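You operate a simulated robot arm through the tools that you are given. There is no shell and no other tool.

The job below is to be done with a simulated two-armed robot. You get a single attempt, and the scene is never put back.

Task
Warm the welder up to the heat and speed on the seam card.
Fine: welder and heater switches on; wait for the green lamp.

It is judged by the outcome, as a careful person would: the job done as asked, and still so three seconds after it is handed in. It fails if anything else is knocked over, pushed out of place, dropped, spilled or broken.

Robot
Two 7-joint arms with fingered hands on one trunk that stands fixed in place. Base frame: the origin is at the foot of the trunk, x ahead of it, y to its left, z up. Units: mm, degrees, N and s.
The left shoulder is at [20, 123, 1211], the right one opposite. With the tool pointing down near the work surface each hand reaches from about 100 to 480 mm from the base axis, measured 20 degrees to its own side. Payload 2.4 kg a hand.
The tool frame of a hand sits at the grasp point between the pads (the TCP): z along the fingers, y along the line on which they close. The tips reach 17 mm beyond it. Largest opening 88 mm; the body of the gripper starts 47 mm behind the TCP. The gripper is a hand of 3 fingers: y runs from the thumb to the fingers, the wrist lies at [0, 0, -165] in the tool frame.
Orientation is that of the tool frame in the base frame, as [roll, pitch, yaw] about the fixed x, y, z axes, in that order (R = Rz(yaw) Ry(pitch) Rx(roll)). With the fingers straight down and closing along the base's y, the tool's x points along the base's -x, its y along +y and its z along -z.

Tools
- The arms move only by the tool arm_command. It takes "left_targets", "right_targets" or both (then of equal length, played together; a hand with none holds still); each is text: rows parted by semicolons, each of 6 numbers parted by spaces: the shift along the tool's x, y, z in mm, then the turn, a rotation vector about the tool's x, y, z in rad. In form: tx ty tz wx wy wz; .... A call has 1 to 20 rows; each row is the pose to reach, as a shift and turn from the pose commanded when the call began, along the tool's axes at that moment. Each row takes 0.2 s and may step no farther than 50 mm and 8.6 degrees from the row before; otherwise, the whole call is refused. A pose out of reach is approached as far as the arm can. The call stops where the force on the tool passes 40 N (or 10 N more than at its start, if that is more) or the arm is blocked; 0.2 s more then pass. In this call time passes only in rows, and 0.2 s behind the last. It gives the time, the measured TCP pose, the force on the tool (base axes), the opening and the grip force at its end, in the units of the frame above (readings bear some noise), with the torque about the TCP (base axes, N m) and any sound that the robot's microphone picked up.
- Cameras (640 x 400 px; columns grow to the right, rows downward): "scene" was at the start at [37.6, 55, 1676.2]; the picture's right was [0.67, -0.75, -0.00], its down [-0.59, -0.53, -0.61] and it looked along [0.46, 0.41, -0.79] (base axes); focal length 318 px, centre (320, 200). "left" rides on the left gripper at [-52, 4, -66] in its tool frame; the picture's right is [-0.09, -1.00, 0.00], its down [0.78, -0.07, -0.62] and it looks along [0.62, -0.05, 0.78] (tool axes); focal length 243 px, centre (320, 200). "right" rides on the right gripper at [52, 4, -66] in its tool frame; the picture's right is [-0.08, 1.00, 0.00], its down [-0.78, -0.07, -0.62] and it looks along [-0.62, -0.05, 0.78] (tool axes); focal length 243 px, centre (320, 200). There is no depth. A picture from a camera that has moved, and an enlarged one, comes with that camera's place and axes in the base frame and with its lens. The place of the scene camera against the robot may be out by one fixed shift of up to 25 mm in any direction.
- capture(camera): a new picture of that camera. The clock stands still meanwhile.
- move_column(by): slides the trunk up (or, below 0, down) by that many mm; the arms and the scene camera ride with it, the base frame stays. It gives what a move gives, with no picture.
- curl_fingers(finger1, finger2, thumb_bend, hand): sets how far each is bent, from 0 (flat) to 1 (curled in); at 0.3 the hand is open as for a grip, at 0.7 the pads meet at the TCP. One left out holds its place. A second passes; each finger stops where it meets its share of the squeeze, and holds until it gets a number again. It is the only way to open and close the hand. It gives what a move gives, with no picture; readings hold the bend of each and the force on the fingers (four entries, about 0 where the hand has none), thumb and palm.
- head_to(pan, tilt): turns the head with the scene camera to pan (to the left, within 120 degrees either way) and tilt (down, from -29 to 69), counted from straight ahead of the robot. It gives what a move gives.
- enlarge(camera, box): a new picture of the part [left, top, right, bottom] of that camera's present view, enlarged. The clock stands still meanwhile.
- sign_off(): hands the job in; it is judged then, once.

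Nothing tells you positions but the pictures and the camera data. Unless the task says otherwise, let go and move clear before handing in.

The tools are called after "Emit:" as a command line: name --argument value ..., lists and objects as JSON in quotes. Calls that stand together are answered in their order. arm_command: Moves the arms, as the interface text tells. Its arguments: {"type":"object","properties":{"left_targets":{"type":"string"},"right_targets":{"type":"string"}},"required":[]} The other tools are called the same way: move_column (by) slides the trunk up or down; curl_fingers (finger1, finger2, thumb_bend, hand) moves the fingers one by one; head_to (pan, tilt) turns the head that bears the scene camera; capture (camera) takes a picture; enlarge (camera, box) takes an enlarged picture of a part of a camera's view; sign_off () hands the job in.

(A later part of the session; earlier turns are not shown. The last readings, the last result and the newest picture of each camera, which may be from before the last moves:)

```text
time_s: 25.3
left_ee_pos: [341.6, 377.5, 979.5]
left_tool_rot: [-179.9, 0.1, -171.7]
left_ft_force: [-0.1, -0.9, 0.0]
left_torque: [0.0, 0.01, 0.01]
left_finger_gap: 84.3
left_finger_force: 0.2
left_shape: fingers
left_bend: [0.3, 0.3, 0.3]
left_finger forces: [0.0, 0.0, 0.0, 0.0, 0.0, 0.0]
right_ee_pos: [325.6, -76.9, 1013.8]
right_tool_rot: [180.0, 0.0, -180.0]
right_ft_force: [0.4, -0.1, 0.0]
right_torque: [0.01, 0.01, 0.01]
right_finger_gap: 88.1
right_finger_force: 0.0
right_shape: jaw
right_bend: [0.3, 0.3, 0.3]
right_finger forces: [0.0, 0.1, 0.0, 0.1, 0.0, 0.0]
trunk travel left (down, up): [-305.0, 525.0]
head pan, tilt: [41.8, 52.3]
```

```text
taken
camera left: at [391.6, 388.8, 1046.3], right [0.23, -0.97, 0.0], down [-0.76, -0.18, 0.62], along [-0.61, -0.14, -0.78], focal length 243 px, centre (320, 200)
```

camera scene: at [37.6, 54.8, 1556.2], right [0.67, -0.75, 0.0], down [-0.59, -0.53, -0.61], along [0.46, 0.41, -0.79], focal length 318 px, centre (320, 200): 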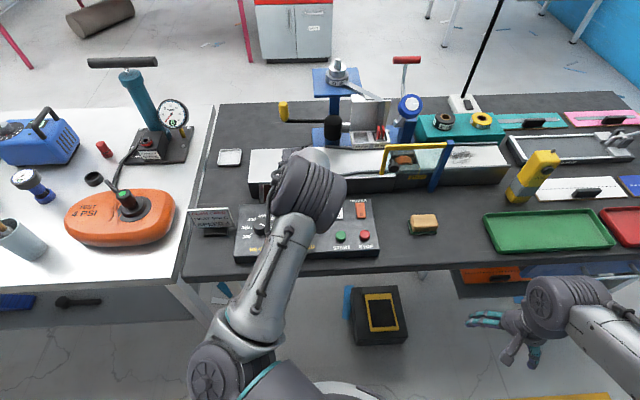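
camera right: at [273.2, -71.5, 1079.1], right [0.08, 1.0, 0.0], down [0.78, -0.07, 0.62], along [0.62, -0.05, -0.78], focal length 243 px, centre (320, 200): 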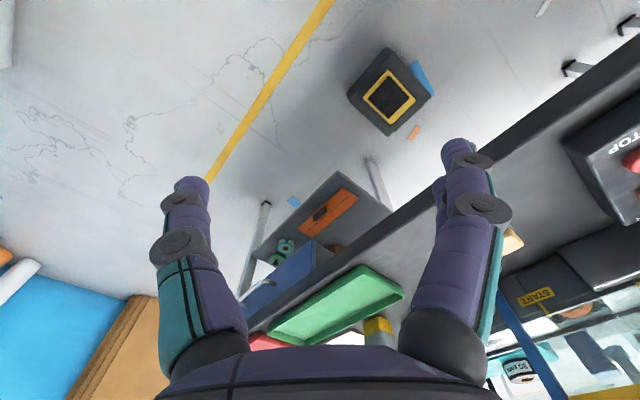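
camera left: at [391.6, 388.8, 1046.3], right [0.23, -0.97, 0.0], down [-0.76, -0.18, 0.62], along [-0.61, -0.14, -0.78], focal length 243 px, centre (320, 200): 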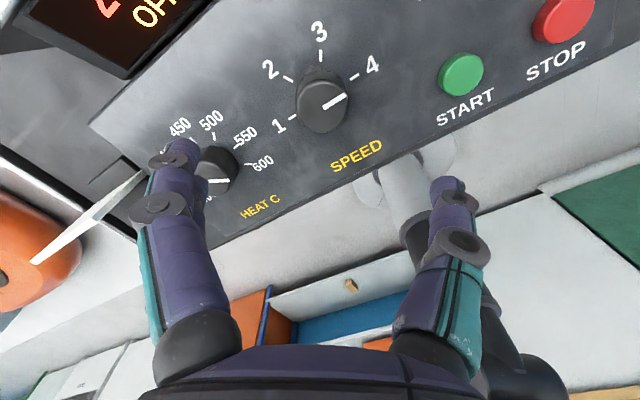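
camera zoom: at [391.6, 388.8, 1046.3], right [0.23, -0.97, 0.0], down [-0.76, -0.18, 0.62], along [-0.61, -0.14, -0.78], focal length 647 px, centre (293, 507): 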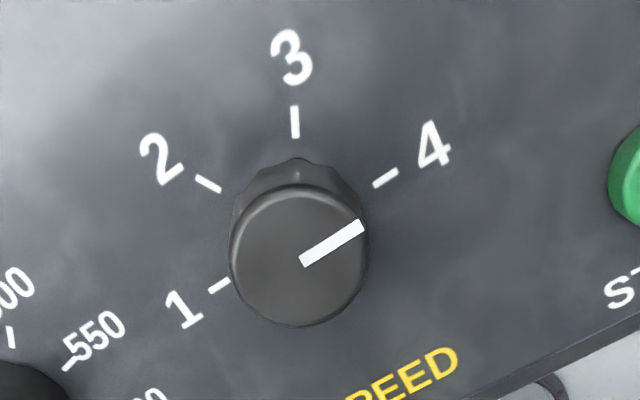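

SPEED is set at 4. Now I'll carry the hand over above the HEAT knob with a yaw that keeps the fingers away from both the card and the display.

Emit:
arm_command --left_targets "21.6 28.5 0 0 0 0.136; 43.2 57.1 0 0 0 0.272; 64.8 85.6 0 0 0 0.407; 64.8 85.6 0 0 0 0.407"

Emit:
capture --camera "left"

Emit:
capture --camera "scene"

```text
time_s: 26.3
left_ee_pos: [264.0, 452.3, 977.5]
left_tool_rot: [179.9, 0.0, 164.9]
left_ft_force: [-0.3, -0.2, 0.1]
left_torque: [0.0, -0.01, 0.0]
left_finger_gap: 84.1
left_finger_force: 0.0
left_shape: fingers
left_bend: [0.3, 0.3, 0.3]
left_finger forces: [0.0, 0.1, 0.0, 0.0, 0.1, 0.0]
right_ee_pos: [326.3, -76.1, 1013.1]
right_tool_rot: [180.0, 0.0, -180.0]
right_ft_force: [0.2, 0.1, -0.2]
right_torque: [0.03, -0.01, 0.0]
right_finger_gap: 87.7
right_finger_force: 0.0
right_shape: jaw
right_bend: [0.3, 0.3, 0.3]
right_finger forces: [0.0, 0.1, 0.0, 0.1, 0.0, 0.0]
trunk travel left (down, up): [-305.0, 525.0]
head pan, tilt: [41.8, 52.3]
```

```text
taken
camera left: at [315.5, 442.8, 1044.6], right [-0.18, -0.98, 0.0], down [-0.77, 0.14, 0.62], along [-0.61, 0.11, -0.78], focal length 243 px, centre (320, 200)
```

left: 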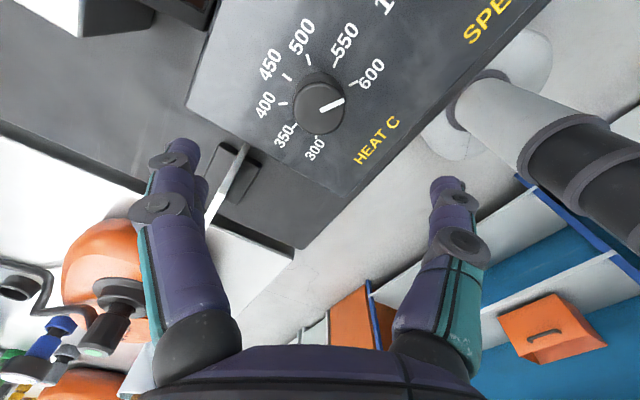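

```text
taken
camera scene: at [37.7, 54.8, 1556.2], right [0.67, -0.75, 0.0], down [-0.59, -0.53, -0.61], along [0.46, 0.41, -0.79], focal length 318 px, centre (320, 200)
```

scene: 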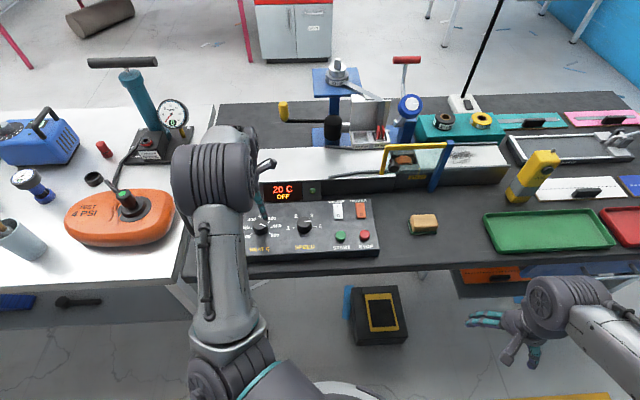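

Emit:
enlarge --camera "left" --box '[180, 60, 380, 250]'

Emit:
enlarge --camera "scene" --box '[190, 150, 330, 260]'

```text
2.11 times, centred on (280, 155) of left
camera zoom: at [315.5, 442.8, 1044.6], right [-0.18, -0.98, 0.0], down [-0.77, 0.14, 0.62], along [-0.61, 0.11, -0.78], focal length 511 px, centre (404, 295)
```

zoom: 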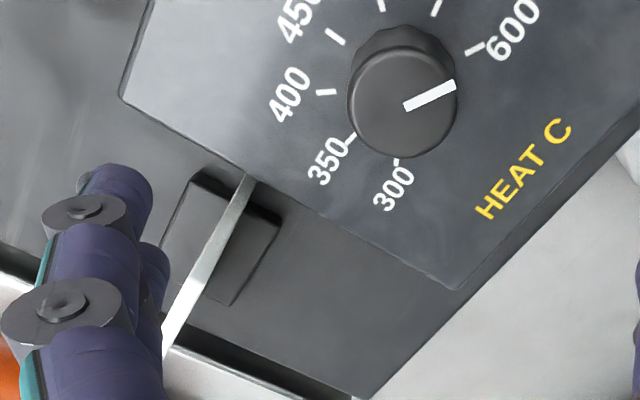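

```text
3.64 times, centred on (260, 205) of scene
camera zoom: at [37.7, 54.8, 1556.2], right [0.67, -0.75, 0.0], down [-0.59, -0.53, -0.61], along [0.46, 0.41, -0.79], focal length 1155 px, centre (538, 182)
```

zoom: 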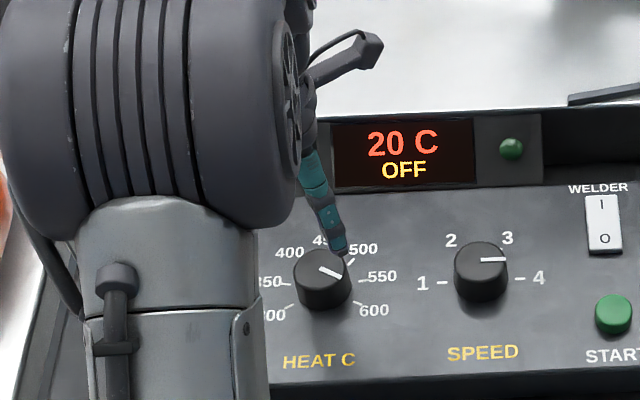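

SPEED reads exactly 4 in the head view. The HEAT knob is right under the hand; I'll rotate a bit more so the fingers clear the display, then lower around it.

Emit:
arm_command --left_targets "0 0 0 0 0 -0.12; 0 0 0 0 0 -0.24; 0 0 0 0 0 -0.35; 0 0 30 0 0 -0.35; 0 0 60 0 0 -0.35; 0 0 60 0 0 -0.35"

Emit:
capture --camera "left"

```text
time_s: 27.7
left_ee_pos: [264.2, 452.4, 917.7]
left_tool_rot: [-179.9, 0.0, -174.9]
left_ft_force: [0.3, 0.5, 0.1]
left_torque: [-0.02, 0.02, 0.03]
left_finger_gap: 84.0
left_finger_force: 0.2
left_shape: fingers
left_bend: [0.3, 0.3, 0.3]
left_finger forces: [0.0, 0.0, 0.1, 0.1, 0.1, 0.0]
right_ee_pos: [324.8, -75.7, 1014.1]
right_tool_rot: [-180.0, 0.1, -180.0]
right_ft_force: [0.6, 0.8, 0.1]
right_torque: [-0.02, 0.01, 0.02]
right_finger_gap: 88.0
right_finger_force: 0.0
right_shape: jaw
right_bend: [0.3, 0.3, 0.3]
right_finger forces: [0.1, 0.1, 0.1, 0.1, 0.1, 0.0]
trunk travel left (down, up): [-305.0, 525.0]
head pan, tilt: [41.8, 52.3]
```

```text
taken
camera left: at [315.1, 460.8, 985.2], right [0.17, -0.98, 0.0], down [-0.77, -0.14, 0.62], along [-0.61, -0.11, -0.78], focal length 243 px, centre (320, 200)
```

left: 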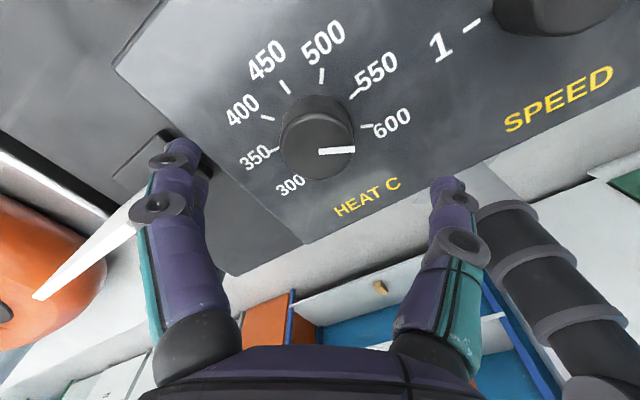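

Still centred. I'll lower the last 39 mm and close on the HEAT knob.

Emit:
arm_command --left_targets "0 0 20 0 0 0; 0 0 39 0 0 0; 0 0 39 0 0 0"

Emit:
curl_fingers --hand "left" --finger1 0.7 --finger2 0.7 --thumb_bend 0.7

Emit:
capture --camera "left"

```text
time_s: 28.5
left_ee_pos: [262.5, 451.7, 880.6]
left_tool_rot: [180.0, 0.0, -174.9]
left_ft_force: [-0.5, -0.1, 0.4]
left_torque: [0.01, -0.01, 0.02]
left_finger_gap: 84.1
left_finger_force: 0.0
left_shape: fingers
left_bend: [0.3, 0.3, 0.3]
left_finger forces: [0.0, 0.1, 0.0, 0.0, 0.0, 0.0]
right_ee_pos: [325.4, -76.1, 1013.4]
right_tool_rot: [180.0, 0.0, 180.0]
right_ft_force: [-0.3, -0.6, -0.1]
right_torque: [-0.02, 0.02, -0.01]
right_finger_gap: 87.6
right_finger_force: 0.0
right_shape: jaw
right_bend: [0.3, 0.3, 0.3]
right_finger forces: [0.0, 0.1, 0.0, 0.0, 0.0, 0.0]
trunk travel left (down, up): [-305.0, 525.0]
head pan, tilt: [41.8, 52.3]
```

```text
time_s: 29.5
left_ee_pos: [263.8, 452.1, 881.2]
left_tool_rot: [180.0, 0.1, -174.9]
left_ft_force: [0.0, 3.2, -1.6]
left_torque: [0.02, -0.02, 0.02]
left_finger_gap: 26.6
left_finger_force: 9.7
left_shape: fingers
left_bend: [0.57, 0.57, 0.61]
left_finger forces: [5.5, 5.8, 0.0, 0.1, 8.7, 0.1]
right_ee_pos: [326.5, -75.4, 1014.1]
right_tool_rot: [-179.9, 0.0, -179.9]
right_ft_force: [0.0, 0.8, -0.5]
right_torque: [0.02, 0.01, -0.01]
right_finger_gap: 87.8
right_finger_force: 0.1
right_shape: jaw
right_bend: [0.3, 0.3, 0.3]
right_finger forces: [0.1, 0.1, 0.0, 0.0, 0.0, 0.0]
trunk travel left (down, up): [-305.0, 525.0]
head pan, tilt: [41.8, 52.3]
```

```text
taken
camera left: at [314.5, 461.2, 946.8], right [0.17, -0.98, 0.0], down [-0.77, -0.14, 0.62], along [-0.61, -0.11, -0.78], focal length 243 px, centre (320, 200)
```

left: 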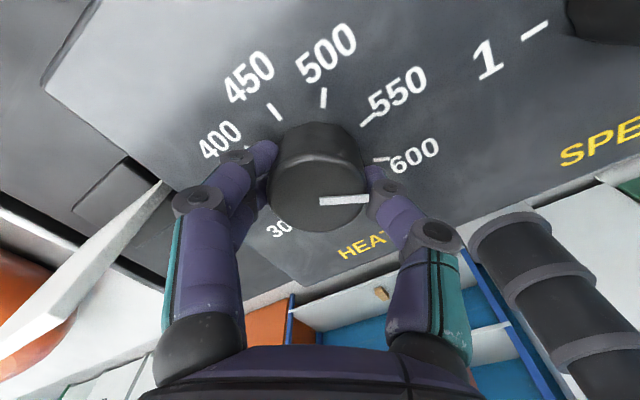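

The grip is sound and the pointer still sits at 600. I'll turn 40° counter-clockwise to 550.

Emit:
arm_command --left_targets "0 0 0 0 0 -0.1163; 0 0 0 0 0 -0.2327; 0 0 0 0 0 -0.349; 0 0 0 0 0 -0.4654; 0 0 0 0 0 -0.5818; 0 0 0 0 0 -0.698; 0 0 0 0 0 -0.698"

Emit:
capture --camera "left"

Emit:
enlarge --camera "left" --box '[220, 60, 440, 250]'

```text
time_s: 31.1
left_ee_pos: [264.0, 452.2, 880.9]
left_tool_rot: [-180.0, 0.1, -134.7]
left_ft_force: [-0.1, 6.8, -0.2]
left_torque: [0.15, 0.02, -0.03]
left_finger_gap: 26.8
left_finger_force: 10.0
left_shape: fingers
left_bend: [0.57, 0.57, 0.62]
left_finger forces: [6.8, 6.3, 0.0, 0.0, 7.9, 0.0]
right_ee_pos: [324.8, -75.2, 1011.6]
right_tool_rot: [-180.0, 0.0, -180.0]
right_ft_force: [0.3, -0.4, -0.3]
right_torque: [-0.02, -0.01, -0.02]
right_finger_gap: 88.1
right_finger_force: 0.0
right_shape: jaw
right_bend: [0.3, 0.3, 0.3]
right_finger forces: [0.0, 0.0, 0.0, 0.1, 0.0, 0.0]
trunk travel left (down, up): [-305.0, 525.0]
head pan, tilt: [41.8, 52.3]
```

```text
taken
camera left: at [297.1, 492.2, 946.6], right [0.77, -0.64, 0.0], down [-0.5, -0.6, 0.62], along [-0.4, -0.48, -0.78], focal length 243 px, centre (320, 200)
```

left: 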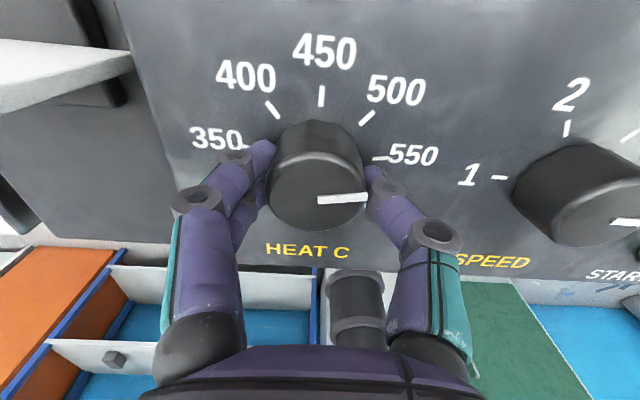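

```text
2.11 times, centred on (330, 155) of left
camera zoom: at [297.1, 492.2, 946.6], right [0.77, -0.64, 0.0], down [-0.5, -0.6, 0.62], along [-0.4, -0.48, -0.78], focal length 511 px, centre (299, 295)
```

zoom: 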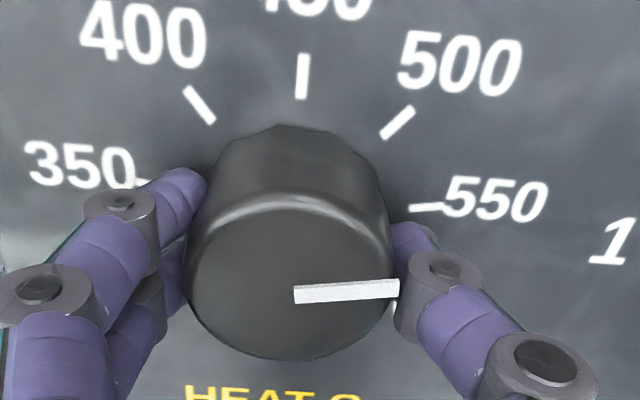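

The pointer now lines up with 550 (pointer −35.5°, expected −35°). I'll let go, lift, and check it from both cameras.

Emit:
curl_fingers --hand "left" --finger1 0.35 --finger2 0.35 --thumb_bend 0.35

Emit:
arm_command --left_targets "0 0 -25 0 0 0; 0 0 -60 0 0 0; 0 0 -100 0 0 0; 0 0 -140 0 0 0; 0 0 -140 0 0 0"

Emit:
enlarge --camera "left" --box '[230, 10, 430, 150]'

Emit:
capture --camera "left"

Emit:
enlarge --camera "scene" --box '[190, 150, 390, 260]'

```text
time_s: 32.1
left_ee_pos: [262.8, 451.8, 881.2]
left_tool_rot: [-179.9, 0.0, -135.0]
left_ft_force: [-0.8, -0.5, 0.0]
left_torque: [0.02, -0.04, -0.01]
left_finger_gap: 73.2
left_finger_force: 0.1
left_shape: fingers
left_bend: [0.35, 0.35, 0.35]
left_finger forces: [0.0, 0.0, 0.1, 0.0, 0.0, 0.0]
right_ee_pos: [325.3, -74.4, 1013.1]
right_tool_rot: [180.0, 0.0, 179.9]
right_ft_force: [0.4, -0.3, 0.4]
right_torque: [0.04, 0.04, 0.0]
right_finger_gap: 87.7
right_finger_force: 0.2
right_shape: jaw
right_bend: [0.3, 0.3, 0.3]
right_finger forces: [0.0, 0.1, 0.0, 0.0, 0.0, 0.1]
trunk travel left (down, up): [-305.0, 525.0]
head pan, tilt: [41.8, 52.3]
```

```text
time_s: 33.3
left_ee_pos: [262.9, 451.5, 1021.5]
left_tool_rot: [-180.0, 0.0, -134.9]
left_ft_force: [-0.5, -0.3, -0.4]
left_torque: [-0.02, 0.01, -0.02]
left_finger_gap: 73.2
left_finger_force: 0.0
left_shape: fingers
left_bend: [0.35, 0.35, 0.35]
left_finger forces: [0.1, 0.0, 0.1, 0.1, 0.0, 0.0]
right_ee_pos: [325.5, -75.3, 1012.6]
right_tool_rot: [180.0, 0.0, 180.0]
right_ft_force: [0.6, -0.2, -1.1]
right_torque: [-0.02, -0.02, -0.01]
right_finger_gap: 88.0
right_finger_force: 0.0
right_shape: jaw
right_bend: [0.3, 0.3, 0.3]
right_finger forces: [0.0, 0.1, 0.0, 0.0, 0.0, 0.0]
trunk travel left (down, up): [-305.0, 525.0]
head pan, tilt: [41.8, 52.3]
```

```text
2.86 times, centred on (330, 80) of left
camera zoom: at [297.1, 492.2, 1087.7], right [0.77, -0.64, 0.0], down [-0.5, -0.6, 0.62], along [-0.4, -0.48, -0.78], focal length 693 px, centre (291, 543)
```

zoom: 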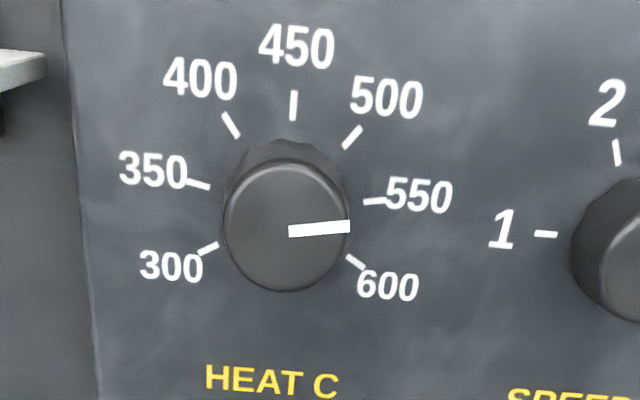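

```text
taken
camera left: at [297.1, 492.2, 1087.7], right [0.77, -0.64, 0.0], down [-0.5, -0.6, 0.62], along [-0.4, -0.48, -0.78], focal length 243 px, centre (320, 200)
```

left: 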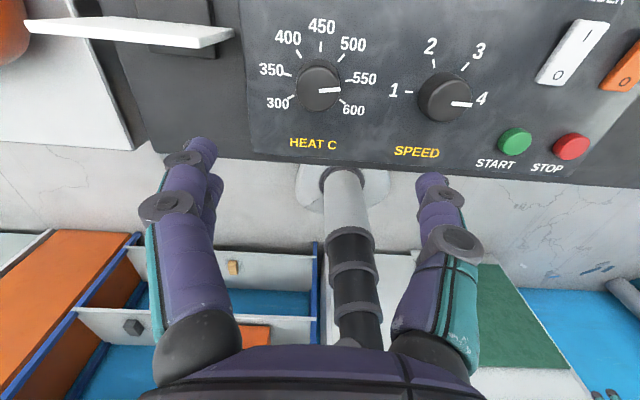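

```text
3.20 times, centred on (290, 205) of scene
camera zoom: at [37.7, 55.0, 1556.2], right [0.67, -0.75, 0.0], down [-0.59, -0.53, -0.61], along [0.46, 0.41, -0.79], focal length 1016 px, centre (416, 184)
```

zoom: 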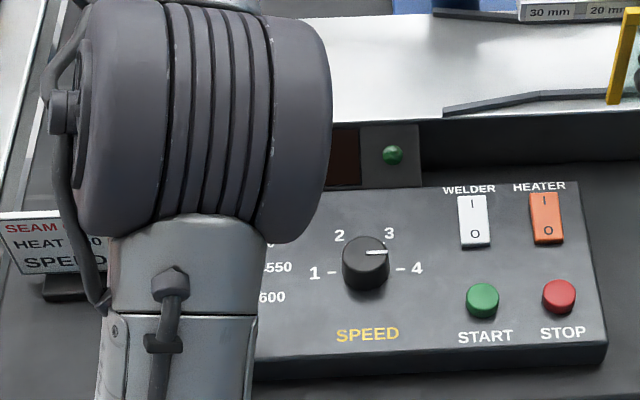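

HEAT is at 550 and SPEED at 4. Next come the rockers: WELDER's "I" end is near [440, 348, 868] and HEATER's near [482, 305, 868]. I'll close the fingers into a pointing shape and swing the hand over towards the rockers, staying high.

Emit:
curl_fingers --hand "left" --finger1 0.7 --finger2 0.7 --thumb_bend 0.7

Emit:
arm_command --left_targets "0.5 -18 2 0 0 0.1428; 1.1 -36 4 0 0 0.2856; 1.6 -54 6 0 0 0.4284; 2.2 -72 8 0 0 0.5712; 2.7 -90 10 0 0 0.714; 3.3 -108 12 0 0 0.8568; 3.8 -126 14 0 0 0.9996; 4.4 -144 16 0 0 1.1424; 4.9 -162 18 0 0 1.2852; 5.5 -180 20 0 0 1.428; 6 -198.3 21.5 0 0 1.5708; 6 -198.3 21.5 0 0 1.5708"

Emit:
capture --camera "left"

Emit:
capture --camera "scene"

```text
time_s: 34.3
left_ee_pos: [263.1, 452.3, 1020.1]
left_tool_rot: [180.0, 0.1, -134.9]
left_ft_force: [0.1, 0.3, -0.5]
left_torque: [0.0, 0.03, 0.01]
left_finger_gap: 0.0
left_finger_force: 0.1
left_shape: fingers
left_bend: [0.7, 0.7, 0.7]
left_finger forces: [0.0, 0.0, 0.1, 0.0, 0.0, 0.0]
right_ee_pos: [325.5, -75.6, 1013.2]
right_tool_rot: [179.9, 0.0, -180.0]
right_ft_force: [0.4, -0.4, -0.7]
right_torque: [0.0, 0.02, -0.01]
right_finger_gap: 87.9
right_finger_force: 0.0
right_shape: jaw
right_bend: [0.3, 0.3, 0.3]
right_finger forces: [0.1, 0.1, 0.0, 0.0, 0.0, 0.1]
trunk travel left (down, up): [-305.0, 525.0]
head pan, tilt: [41.8, 52.3]
```

```text
time_s: 36.9
left_ee_pos: [400.2, 306.3, 998.8]
left_tool_rot: [-180.0, 0.0, 134.9]
left_ft_force: [0.2, -0.1, 0.1]
left_torque: [0.01, -0.01, -0.03]
left_finger_gap: 0.1
left_finger_force: 0.1
left_shape: fingers
left_bend: [0.7, 0.7, 0.7]
left_finger forces: [0.1, 0.0, 0.0, 0.0, 0.0, 0.0]
right_ee_pos: [323.8, -75.0, 1013.4]
right_tool_rot: [179.9, 0.1, 179.9]
right_ft_force: [-0.1, -0.5, -0.4]
right_torque: [-0.02, 0.02, 0.01]
right_finger_gap: 88.1
right_finger_force: 0.1
right_shape: jaw
right_bend: [0.3, 0.3, 0.3]
right_finger forces: [0.0, 0.0, 0.0, 0.0, 0.0, 0.0]
trunk travel left (down, up): [-305.0, 525.0]
head pan, tilt: [41.8, 52.3]
```

```text
taken
camera left: at [439.7, 272.9, 1064.9], right [-0.65, -0.76, 0.0], down [-0.6, 0.51, 0.62], along [-0.47, 0.4, -0.78], focal length 243 px, centre (320, 200)
```

left: 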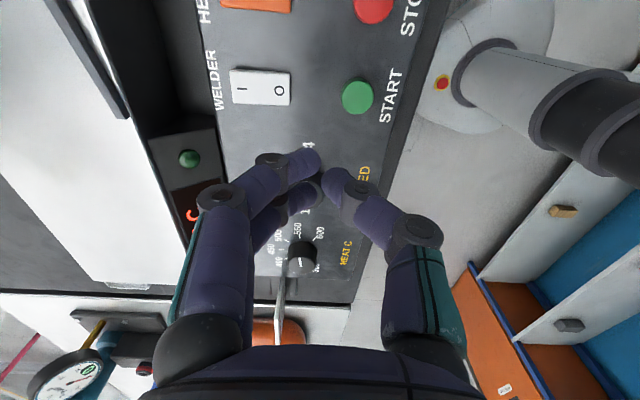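

```text
taken
camera scene: at [37.6, 54.9, 1556.2], right [0.67, -0.75, 0.0], down [-0.59, -0.53, -0.61], along [0.46, 0.41, -0.79], focal length 318 px, centre (320, 200)
```

scene: 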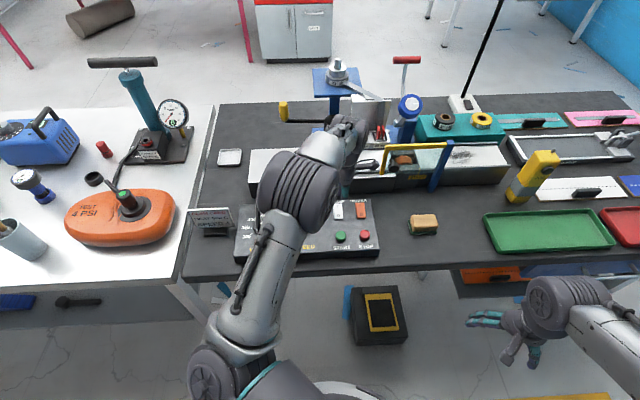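

The fingers make a tidy pointer. Now I'll tilt the hand 25° forward (for reach) and hover over WELDER's "I" end.

Emit:
arm_command --left_targets "0.3 15 5 -0.109 0 0; 0.5 30 18 -0.218 0 0; 0.8 45 32 -0.327 0 0; 1 60 47 -0.436 0 0; 1 60 47 -0.436 0 0"

Emit:
capture --camera "left"

Emit:
capture --camera "scene"

Emit:
enlarge --camera "scene" --box '[290, 130, 400, 260]'

```text
time_s: 38.1
left_ee_pos: [441.6, 350.0, 952.5]
left_tool_rot: [155.0, 0.0, 135.1]
left_ft_force: [-0.4, 0.6, 0.3]
left_torque: [0.01, 0.05, 0.01]
left_finger_gap: 0.3
left_finger_force: 0.0
left_shape: fingers
left_bend: [0.7, 0.7, 0.7]
left_finger forces: [0.0, 0.0, 0.0, 0.0, 0.0, 0.0]
right_ee_pos: [324.7, -76.9, 1014.1]
right_tool_rot: [179.8, 0.0, 180.0]
right_ft_force: [-0.5, -0.6, -0.4]
right_torque: [-0.03, -0.01, -0.02]
right_finger_gap: 88.1
right_finger_force: 0.0
right_shape: jaw
right_bend: [0.3, 0.3, 0.3]
right_finger forces: [0.0, 0.1, 0.1, 0.0, 0.1, 0.0]
trunk travel left (down, up): [-305.0, 525.0]
head pan, tilt: [41.8, 52.3]
```

```text
taken
camera left: at [461.2, 296.6, 1013.9], right [-0.58, -0.7, -0.42], down [-0.78, 0.32, 0.54], along [-0.24, 0.64, -0.73], focal length 243 px, centre (320, 200)
```

left: 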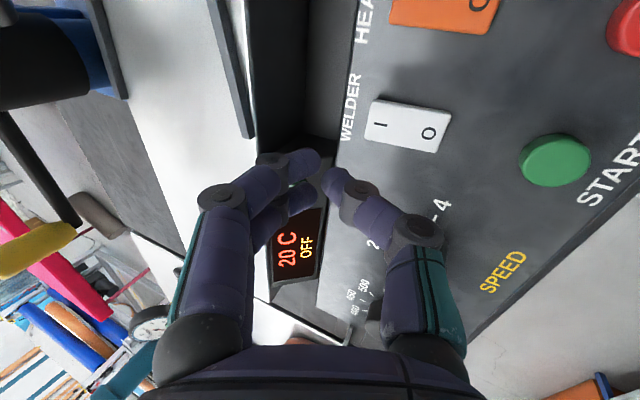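

```text
taken
camera scene: at [37.6, 54.9, 1556.2], right [0.67, -0.75, 0.0], down [-0.59, -0.53, -0.61], along [0.46, 0.41, -0.79], focal length 318 px, centre (320, 200)
```

scene: 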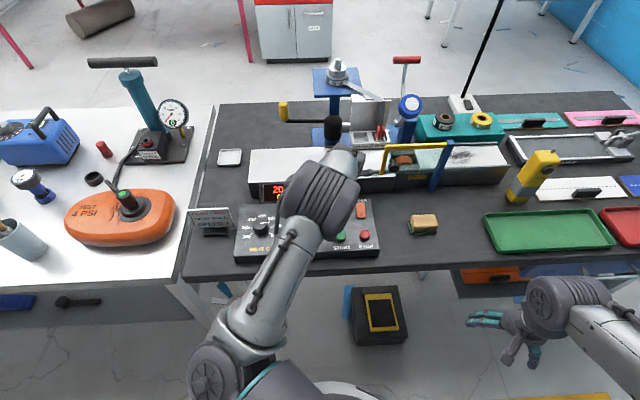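

```text
3.08 times, centred on (345, 195) of scene
camera zoom: at [37.6, 54.9, 1556.2], right [0.67, -0.75, 0.0], down [-0.59, -0.53, -0.61], along [0.46, 0.41, -0.79], focal length 977 px, centre (243, 215)
```

zoom: 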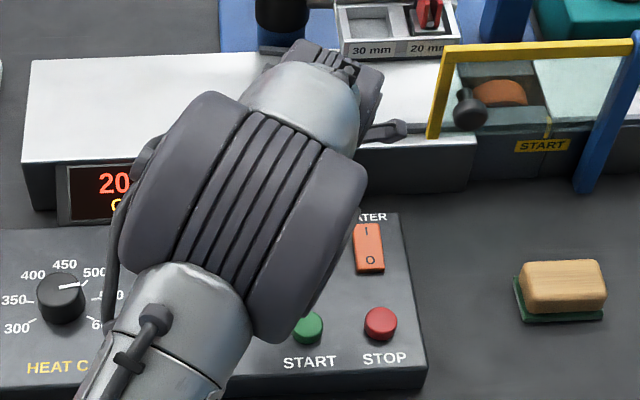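

The hover matches: the "I" mark projects to [440.5, 350]. I'll come down to about 12 mm above it first.

Emit:
arm_command --left_targets "0 -8 19 0 0 0; 0 -15 36 0 0 0; 0 -20.2 48 0 0 0; 0 -20.2 48 0 0 0"

Emit:
capture --camera "left"

Emit:
enlarge --camera "left" --box '[250, 90, 450, 215]'

```text
time_s: 39.1
left_ee_pos: [442.6, 351.4, 900.4]
left_tool_rot: [155.0, 0.0, 135.2]
left_ft_force: [0.0, -0.7, -1.1]
left_torque: [0.02, -0.04, 0.02]
left_finger_gap: 0.0
left_finger_force: 0.2
left_shape: fingers
left_bend: [0.7, 0.7, 0.7]
left_finger forces: [0.0, 0.0, 0.0, 0.0, 0.0, 0.0]
right_ee_pos: [326.0, -76.5, 1013.9]
right_tool_rot: [-180.0, 0.0, -180.0]
right_ft_force: [-0.5, -0.2, -0.3]
right_torque: [0.01, 0.01, 0.0]
right_finger_gap: 88.0
right_finger_force: 0.0
right_shape: jaw
right_bend: [0.3, 0.3, 0.3]
right_finger forces: [0.1, 0.0, 0.0, 0.0, 0.1, 0.0]
trunk travel left (down, up): [-305.0, 525.0]
head pan, tilt: [41.8, 52.3]
```

```text
taken
camera left: at [462.7, 297.9, 962.2], right [-0.58, -0.7, -0.42], down [-0.78, 0.32, 0.54], along [-0.24, 0.64, -0.73], focal length 243 px, centre (320, 200)
```

left: 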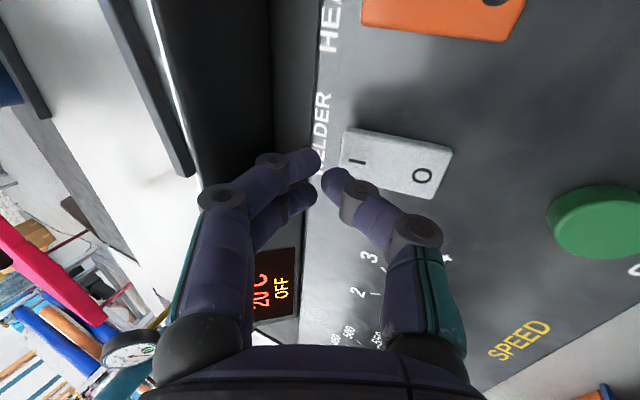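

```text
3.20 times, centred on (350, 152) of left
camera zoom: at [462.7, 297.9, 962.2], right [-0.58, -0.7, -0.42], down [-0.78, 0.32, 0.54], along [-0.24, 0.64, -0.73], focal length 776 px, centre (224, 352)
```

zoom: 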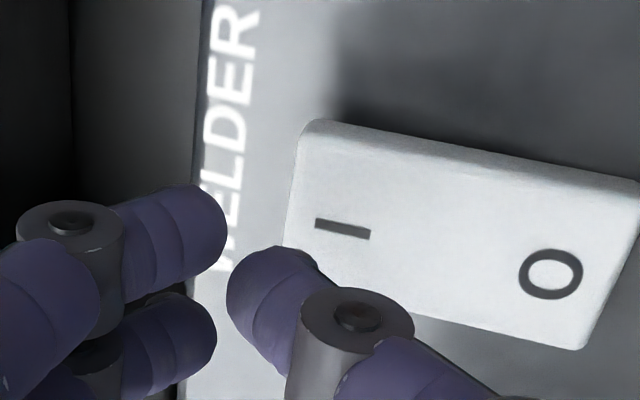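

The thumb tip is set to land near the rocker's "I" end; I'll shift back 3 mm for margin and press down in small steps, watching the force.

Emit:
arm_command --left_targets "0 -2.7 -1.3 0 0 0; 0 -6.1 6 0 0 0; 0 -6.9 7.8 0 0 0; 0 -7.4 8.7 0 0 0"

Emit:
enlarge --camera "left" --box '[250, 90, 450, 215]'

```text
time_s: 40.1
left_ee_pos: [441.3, 349.5, 889.0]
left_tool_rot: [155.1, -0.1, 135.1]
left_ft_force: [0.7, 0.0, 0.5]
left_torque: [-0.04, -0.02, 0.01]
left_finger_gap: 0.0
left_finger_force: 0.0
left_shape: fingers
left_bend: [0.7, 0.7, 0.7]
left_finger forces: [0.0, 0.1, 0.0, 0.0, 0.0, 0.0]
right_ee_pos: [325.2, -76.9, 1012.8]
right_tool_rot: [180.0, 0.0, 179.9]
right_ft_force: [0.3, -0.4, -0.4]
right_torque: [0.03, 0.01, 0.0]
right_finger_gap: 87.8
right_finger_force: 0.1
right_shape: jaw
right_bend: [0.3, 0.3, 0.3]
right_finger forces: [0.0, 0.0, 0.0, 0.0, 0.0, 0.1]
trunk travel left (down, up): [-305.0, 525.0]
head pan, tilt: [41.8, 52.3]
```

```text
3.20 times, centred on (350, 152) of left
camera zoom: at [460.9, 296.1, 951.3], right [-0.58, -0.7, -0.42], down [-0.78, 0.32, 0.54], along [-0.24, 0.64, -0.73], focal length 776 px, centre (224, 352)
```

zoom: 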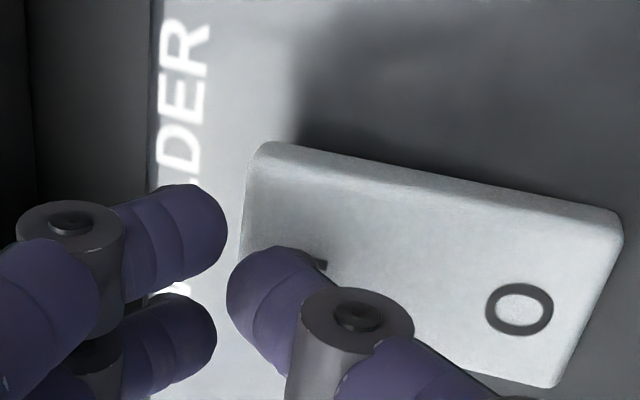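

The thumb is right over the "I" end with no contact yet. I'll press on in 2 mm steps.

Emit:
arm_command --left_targets "0 -0.85 1.81 0 0 0; 0 -1.69 3.63 0 0 0; 0 -2.54 5.44 0 0 0; 0 -2.54 5.44 0 0 0"

Emit:
enlarge --camera "left" --box '[250, 90, 450, 215]'

```text
time_s: 41.1
left_ee_pos: [441.1, 349.3, 882.8]
left_tool_rot: [155.1, 0.0, 135.1]
left_ft_force: [0.1, 0.3, 0.2]
left_torque: [-0.02, 0.03, 0.02]
left_finger_gap: 0.0
left_finger_force: 0.0
left_shape: fingers
left_bend: [0.7, 0.7, 0.7]
left_finger forces: [0.0, 0.0, 0.0, 0.0, 0.0, 0.1]
right_ee_pos: [324.8, -76.6, 1013.0]
right_tool_rot: [-180.0, 0.0, 180.0]
right_ft_force: [0.6, -0.6, 0.5]
right_torque: [0.01, 0.01, 0.01]
right_finger_gap: 88.1
right_finger_force: 0.1
right_shape: jaw
right_bend: [0.3, 0.3, 0.3]
right_finger forces: [0.1, 0.0, 0.0, 0.0, 0.0, 0.0]
trunk travel left (down, up): [-305.0, 525.0]
head pan, tilt: [41.8, 52.3]
```

```text
3.20 times, centred on (350, 152) of left
camera zoom: at [460.7, 295.8, 945.2], right [-0.58, -0.7, -0.42], down [-0.78, 0.32, 0.54], along [-0.24, 0.64, -0.73], focal length 776 px, centre (224, 352)
```

zoom: 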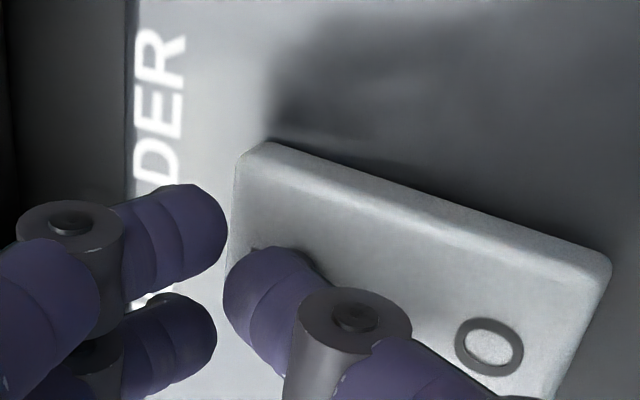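

The rocker appears to have tipped towards "I" (its "O" end rose). I'll check the display.

Emit:
capture --camera "left"

Emit:
enlarge --camera "scene" --box '[240, 160, 400, 260]'

```text
taken
camera left: at [460.7, 295.8, 945.2], right [-0.58, -0.7, -0.42], down [-0.78, 0.32, 0.54], along [-0.24, 0.64, -0.73], focal length 243 px, centre (320, 200)
```

left: 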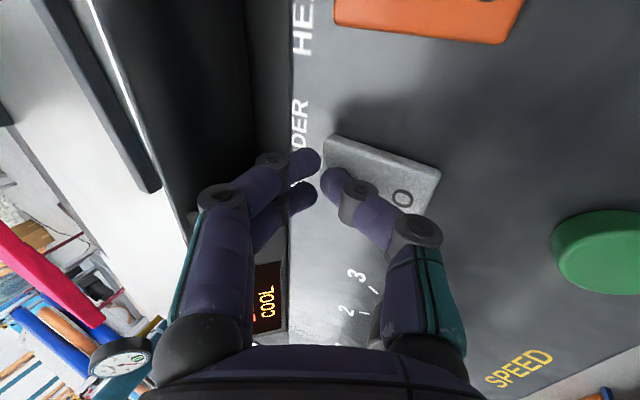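

```text
4.00 times, centred on (320, 210) of scene
camera zoom: at [37.6, 54.9, 1556.2], right [0.67, -0.75, 0.0], down [-0.59, -0.53, -0.61], along [0.46, 0.41, -0.79], focal length 1270 px, centre (320, 160)
```

zoom: 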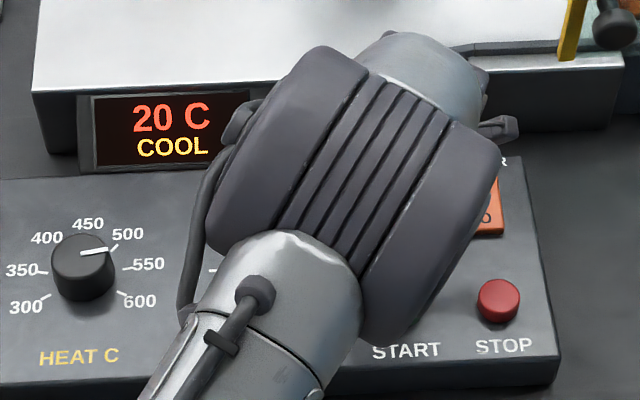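

The display changed from OFF to COOL, so the welder is on. I'll lift and move 60 mm along the panel to hover over HEATER's "I" end.

Emit:
arm_command --left_targets "0 8.5 -18.1 0 0 0; 0 16.9 -36.3 0 0 0; -30 16.9 -36.3 0 0 0; -60 16.9 -36.3 0 0 0; -60 16.9 -36.3 0 0 0"

Emit:
capture --camera "left"

Emit:
enlarge --camera "left" --box '[260, 60, 460, 200]'

```text
time_s: 42.3
left_ee_pos: [483.8, 307.0, 923.3]
left_tool_rot: [155.0, 0.0, 135.1]
left_ft_force: [0.5, -0.1, -0.2]
left_torque: [-0.06, -0.03, 0.0]
left_finger_gap: 0.2
left_finger_force: 0.0
left_shape: fingers
left_bend: [0.7, 0.7, 0.7]
left_finger forces: [0.1, 0.0, 0.0, 0.0, 0.0, 0.1]
right_ee_pos: [325.5, -75.8, 1014.1]
right_tool_rot: [180.0, 0.0, -180.0]
right_ft_force: [-0.6, -0.2, -0.1]
right_torque: [0.02, 0.0, 0.02]
right_finger_gap: 88.0
right_finger_force: 0.0
right_shape: jaw
right_bend: [0.3, 0.3, 0.3]
right_finger forces: [0.1, 0.1, 0.1, 0.1, 0.1, 0.1]
trunk travel left (down, up): [-305.0, 525.0]
head pan, tilt: [41.8, 52.3]
```

```text
taken
camera left: at [503.6, 253.5, 985.2], right [-0.58, -0.7, -0.42], down [-0.78, 0.32, 0.54], along [-0.24, 0.64, -0.73], focal length 243 px, centre (320, 200)
```

left: 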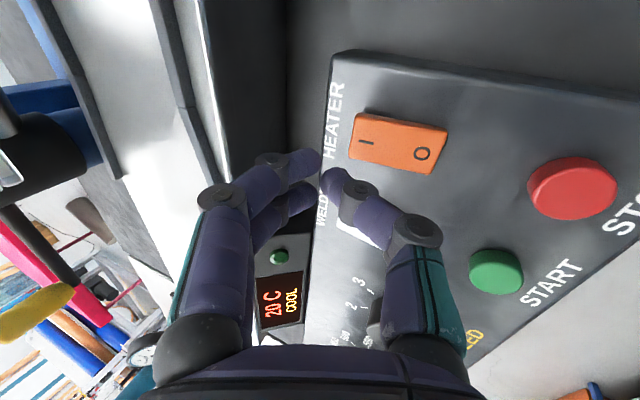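

```text
2.86 times, centred on (360, 130) of left
camera zoom: at [503.6, 253.5, 985.2], right [-0.58, -0.7, -0.42], down [-0.78, 0.32, 0.54], along [-0.24, 0.64, -0.73], focal length 693 px, centre (206, 400)
```

zoom: 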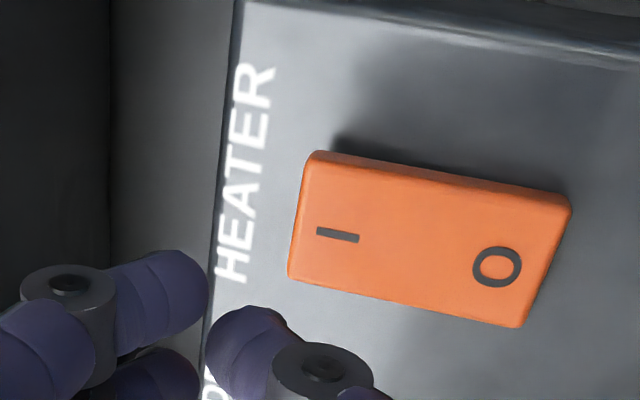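

The hand is placed over HEATER's "I" just as it was for WELDER. I'll press down the same distance.

Emit:
arm_command --left_targets "0 -6.3 13.6 0 0 0; 0 -12.7 27.2 0 0 0; 0 -14.6 31.3 0 0 0; 0 -15.4 33.1 0 0 0; 0 -16.3 34.9 0 0 0; 0 -17.1 36.7 0 0 0; 0 -17.1 36.7 0 0 0"

Emit:
capture --camera "left"

Emit:
enlarge --camera "scene" --box '[240, 160, 400, 260]'

```text
time_s: 43.9
left_ee_pos: [482.7, 307.0, 881.8]
left_tool_rot: [155.0, 0.1, 135.1]
left_ft_force: [1.3, 0.0, 0.0]
left_torque: [0.01, 0.01, -0.02]
left_finger_gap: 0.0
left_finger_force: 0.0
left_shape: fingers
left_bend: [0.7, 0.7, 0.7]
left_finger forces: [0.0, 0.1, 0.1, 0.0, 0.0, 0.0]
right_ee_pos: [324.7, -76.1, 1013.4]
right_tool_rot: [180.0, 0.0, -180.0]
right_ft_force: [0.4, -0.2, 0.3]
right_torque: [0.02, -0.04, 0.0]
right_finger_gap: 87.9
right_finger_force: 0.0
right_shape: jaw
right_bend: [0.3, 0.3, 0.3]
right_finger forces: [0.0, 0.1, 0.0, 0.1, 0.0, 0.0]
trunk travel left (down, up): [-305.0, 525.0]
head pan, tilt: [41.8, 52.3]
```

```text
taken
camera left: at [503.0, 253.5, 944.5], right [-0.58, -0.7, -0.42], down [-0.78, 0.32, 0.54], along [-0.24, 0.64, -0.73], focal length 243 px, centre (320, 200)
```

left: 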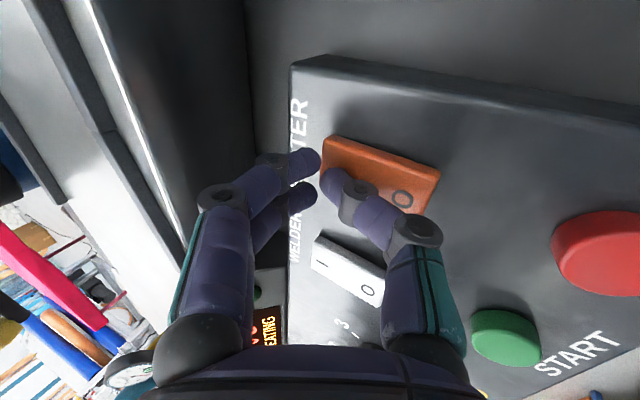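

```text
4.00 times, centred on (320, 210) of scene
camera zoom: at [37.7, 54.9, 1556.2], right [0.67, -0.75, 0.0], down [-0.59, -0.53, -0.61], along [0.46, 0.41, -0.79], focal length 1270 px, centre (320, 160)
```

zoom: 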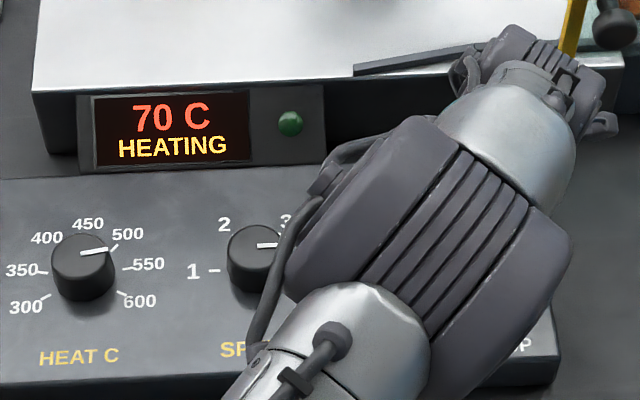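

The display reads HEATING, 70 C and climbing. I'll lift off and draw the hand back clear of the panel while it warms up.

Emit:
arm_command --left_targets "0 19 -40.8 0 0 0; 0 38 -81.6 0 0 0; 0 57 -122 0 0 0; 0 20.7 -139 0 0 0; 0 -15.6 -156 0 0 0; 0 -52 -173 0 0 0; 0 -52 -173 0 0 0"

Emit:
capture --camera "left"

Emit:
enlarge --camera "scene" --box '[230, 150, 400, 260]'

```text
time_s: 45.5
left_ee_pos: [396.6, 222.2, 1016.6]
left_tool_rot: [155.0, 0.1, 135.2]
left_ft_force: [0.3, 0.7, 0.0]
left_torque: [-0.04, -0.06, 0.01]
left_finger_gap: 0.0
left_finger_force: 0.1
left_shape: fingers
left_bend: [0.7, 0.7, 0.7]
left_finger forces: [0.0, 0.0, 0.0, 0.0, 0.1, 0.0]
right_ee_pos: [326.1, -75.8, 1013.3]
right_tool_rot: [-180.0, 0.0, -180.0]
right_ft_force: [0.5, -1.3, 1.3]
right_torque: [0.03, -0.02, 0.0]
right_finger_gap: 87.9
right_finger_force: 0.0
right_shape: jaw
right_bend: [0.3, 0.3, 0.3]
right_finger forces: [0.1, 0.1, 0.1, 0.0, 0.0, 0.0]
trunk travel left (down, up): [-305.0, 525.0]
head pan, tilt: [41.8, 52.3]
```

```text
taken
camera left: at [417.0, 168.2, 1079.3], right [-0.58, -0.7, -0.42], down [-0.78, 0.32, 0.54], along [-0.24, 0.64, -0.73], focal length 243 px, centre (320, 200)
```

left: 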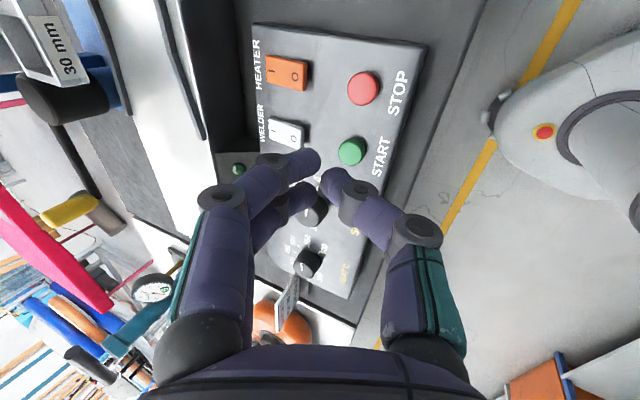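

```text
3.64 times, centred on (315, 205) of scene
camera zoom: at [37.8, 55.0, 1556.2], right [0.67, -0.75, 0.0], down [-0.59, -0.53, -0.61], along [0.46, 0.41, -0.79], focal length 1155 px, centre (338, 182)
```

zoom: 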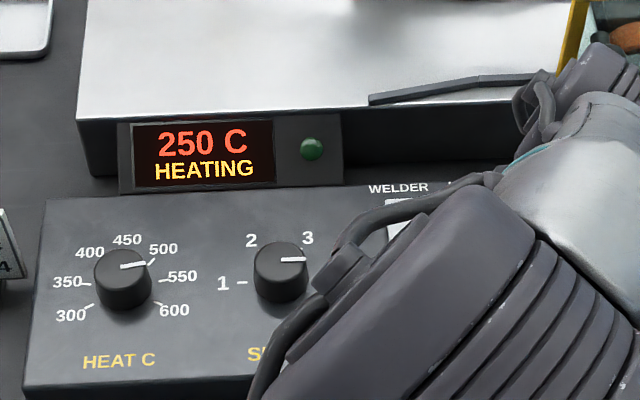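

Temperature is 250 C and rising, and both knobs read right. I'll straighten and raise the hand clear while time passes, then check the lamp.

Emit:
arm_command --left_targets "0 -0.5 -17 0.109 0 0; 0 -0.9 -34 0.218 0 0; 0 -1.4 -50 0.327 0 0; 0 -1.8 -67 0.436 0 0; 0 -1.8 -67 0.436 0 0; 0 -1.8 -67 0.436 0 0; 0 -1.8 -67 0.436 0 0; 0 -1.8 -67 0.436 0 0; 0 -1.8 -67 0.436 0 0; 0 -1.8 -67 0.436 0 0; 0 -1.8 -67 0.436 0 0; 0 -1.8 -67 0.436 0 0; 0 -1.8 -67 0.436 0 0; 0 -1.8 -67 0.436 0 0; 0 -1.8 -67 0.436 0 0; 0 -1.8 -67 0.436 0 0"

Emit:
enlarge --camera "scene" --box '[230, 150, 400, 260]'

Emit:
capture --camera "left"

```text
time_s: 48.9
left_ee_pos: [376.6, 202.2, 1077.0]
left_tool_rot: [-180.0, 0.0, 135.1]
left_ft_force: [-0.8, -1.2, 0.3]
left_torque: [-0.02, 0.0, 0.0]
left_finger_gap: 0.0
left_finger_force: 0.0
left_shape: fingers
left_bend: [0.7, 0.7, 0.7]
left_finger forces: [0.0, 0.0, 0.0, 0.0, 0.1, 0.0]
right_ee_pos: [326.3, -76.3, 1013.8]
right_tool_rot: [180.0, 0.0, -180.0]
right_ft_force: [-0.1, -1.2, 1.1]
right_torque: [0.0, 0.02, 0.02]
right_finger_gap: 87.9
right_finger_force: 0.0
right_shape: jaw
right_bend: [0.3, 0.3, 0.3]
right_finger forces: [0.1, 0.0, 0.0, 0.1, 0.0, 0.0]
trunk travel left (down, up): [-305.0, 525.0]
head pan, tilt: [41.8, 52.3]
```

```text
3.64 times, centred on (315, 205) of scene
camera zoom: at [37.6, 54.8, 1556.2], right [0.67, -0.75, 0.0], down [-0.59, -0.53, -0.61], along [0.46, 0.41, -0.79], focal length 1155 px, centre (338, 182)
```

zoom: 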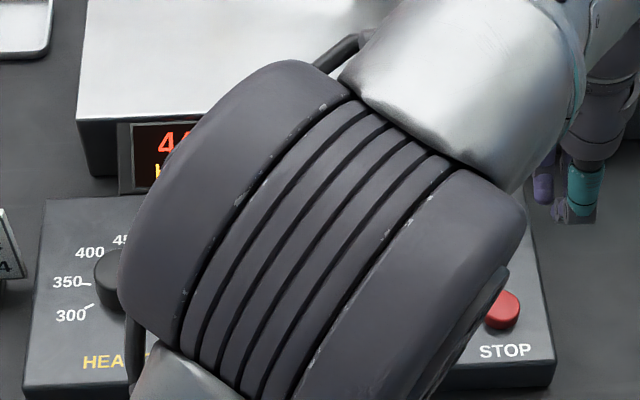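

```text
taken
camera left: at [416.6, 167.4, 1143.6], right [-0.64, -0.77, 0.0], down [-0.6, 0.5, 0.62], along [-0.48, 0.4, -0.78], focal length 243 px, centre (320, 200)
```

left: 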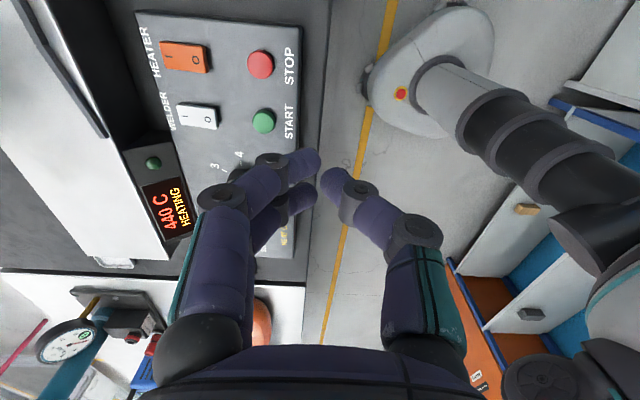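

It's at 440 C and still heating. I'll shift the left arm over to the left side, where the head camera can see the whole panel, and let more time pass.

Emit:
arm_command --left_targets "45 8 0 0 0 -0.087; 90 16 0 0 0 -0.174; 135 25 0 0 0 -0.26; 180 33 0 0 0 -0.347; 225 41 0 0 0 -0.434; 270 50 0 0 0 -0.52; 270 50 0 0 0 -0.52; 270 50 0 0 0 -0.52; 270 50 0 0 0 -0.52; 270 50 0 0 0 -0.52; 270 50 0 0 0 -0.52; 270 50 0 0 0 -0.52; 270 50 0 0 0 -0.52; 270 50 0 0 0 -0.52; 270 50 0 0 0 -0.52; 270 50 0 0 0 -0.52"

Emit:
capture --camera "scene"

Emit:
enlarge --camera "scene" --box '[230, 150, 400, 260]'

```text
time_s: 52.3
left_ee_pos: [219.6, 425.9, 1076.8]
left_tool_rot: [-180.0, 0.0, 164.8]
left_ft_force: [0.3, -0.2, 0.6]
left_torque: [0.0, 0.03, -0.03]
left_finger_gap: 0.0
left_finger_force: 0.0
left_shape: fingers
left_bend: [0.7, 0.7, 0.7]
left_finger forces: [0.0, 0.0, 0.0, 0.0, 0.0, 0.1]
right_ee_pos: [325.2, -76.1, 1013.1]
right_tool_rot: [180.0, 0.0, -179.9]
right_ft_force: [0.6, -0.1, -0.2]
right_torque: [0.01, 0.01, -0.01]
right_finger_gap: 87.6
right_finger_force: 0.0
right_shape: jaw
right_bend: [0.3, 0.3, 0.3]
right_finger forces: [0.0, 0.1, 0.1, 0.1, 0.1, 0.1]
trunk travel left (down, up): [-305.0, 525.0]
head pan, tilt: [41.8, 52.3]
```

```text
taken
camera scene: at [37.5, 54.9, 1556.2], right [0.67, -0.75, 0.0], down [-0.59, -0.53, -0.61], along [0.46, 0.41, -0.79], focal length 318 px, centre (320, 200)
```

scene: 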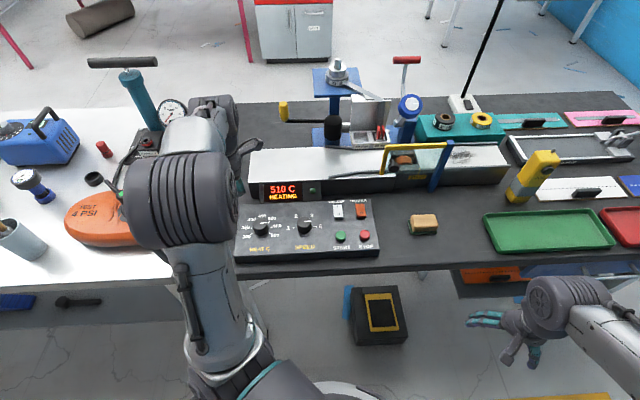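

```text
3.64 times, centred on (315, 205) of scene
camera zoom: at [37.5, 54.9, 1556.2], right [0.67, -0.75, 0.0], down [-0.59, -0.53, -0.61], along [0.46, 0.41, -0.79], focal length 1155 px, centre (338, 182)
```

zoom: 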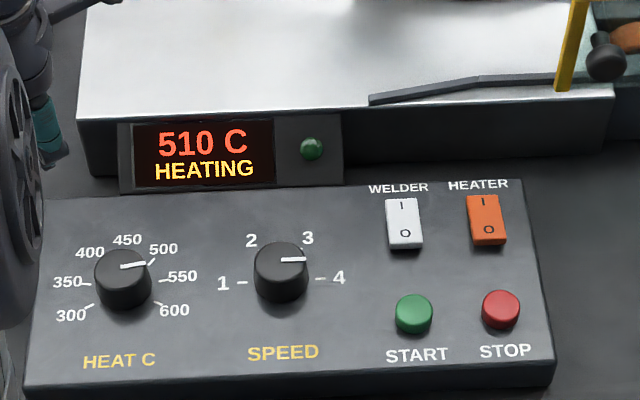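

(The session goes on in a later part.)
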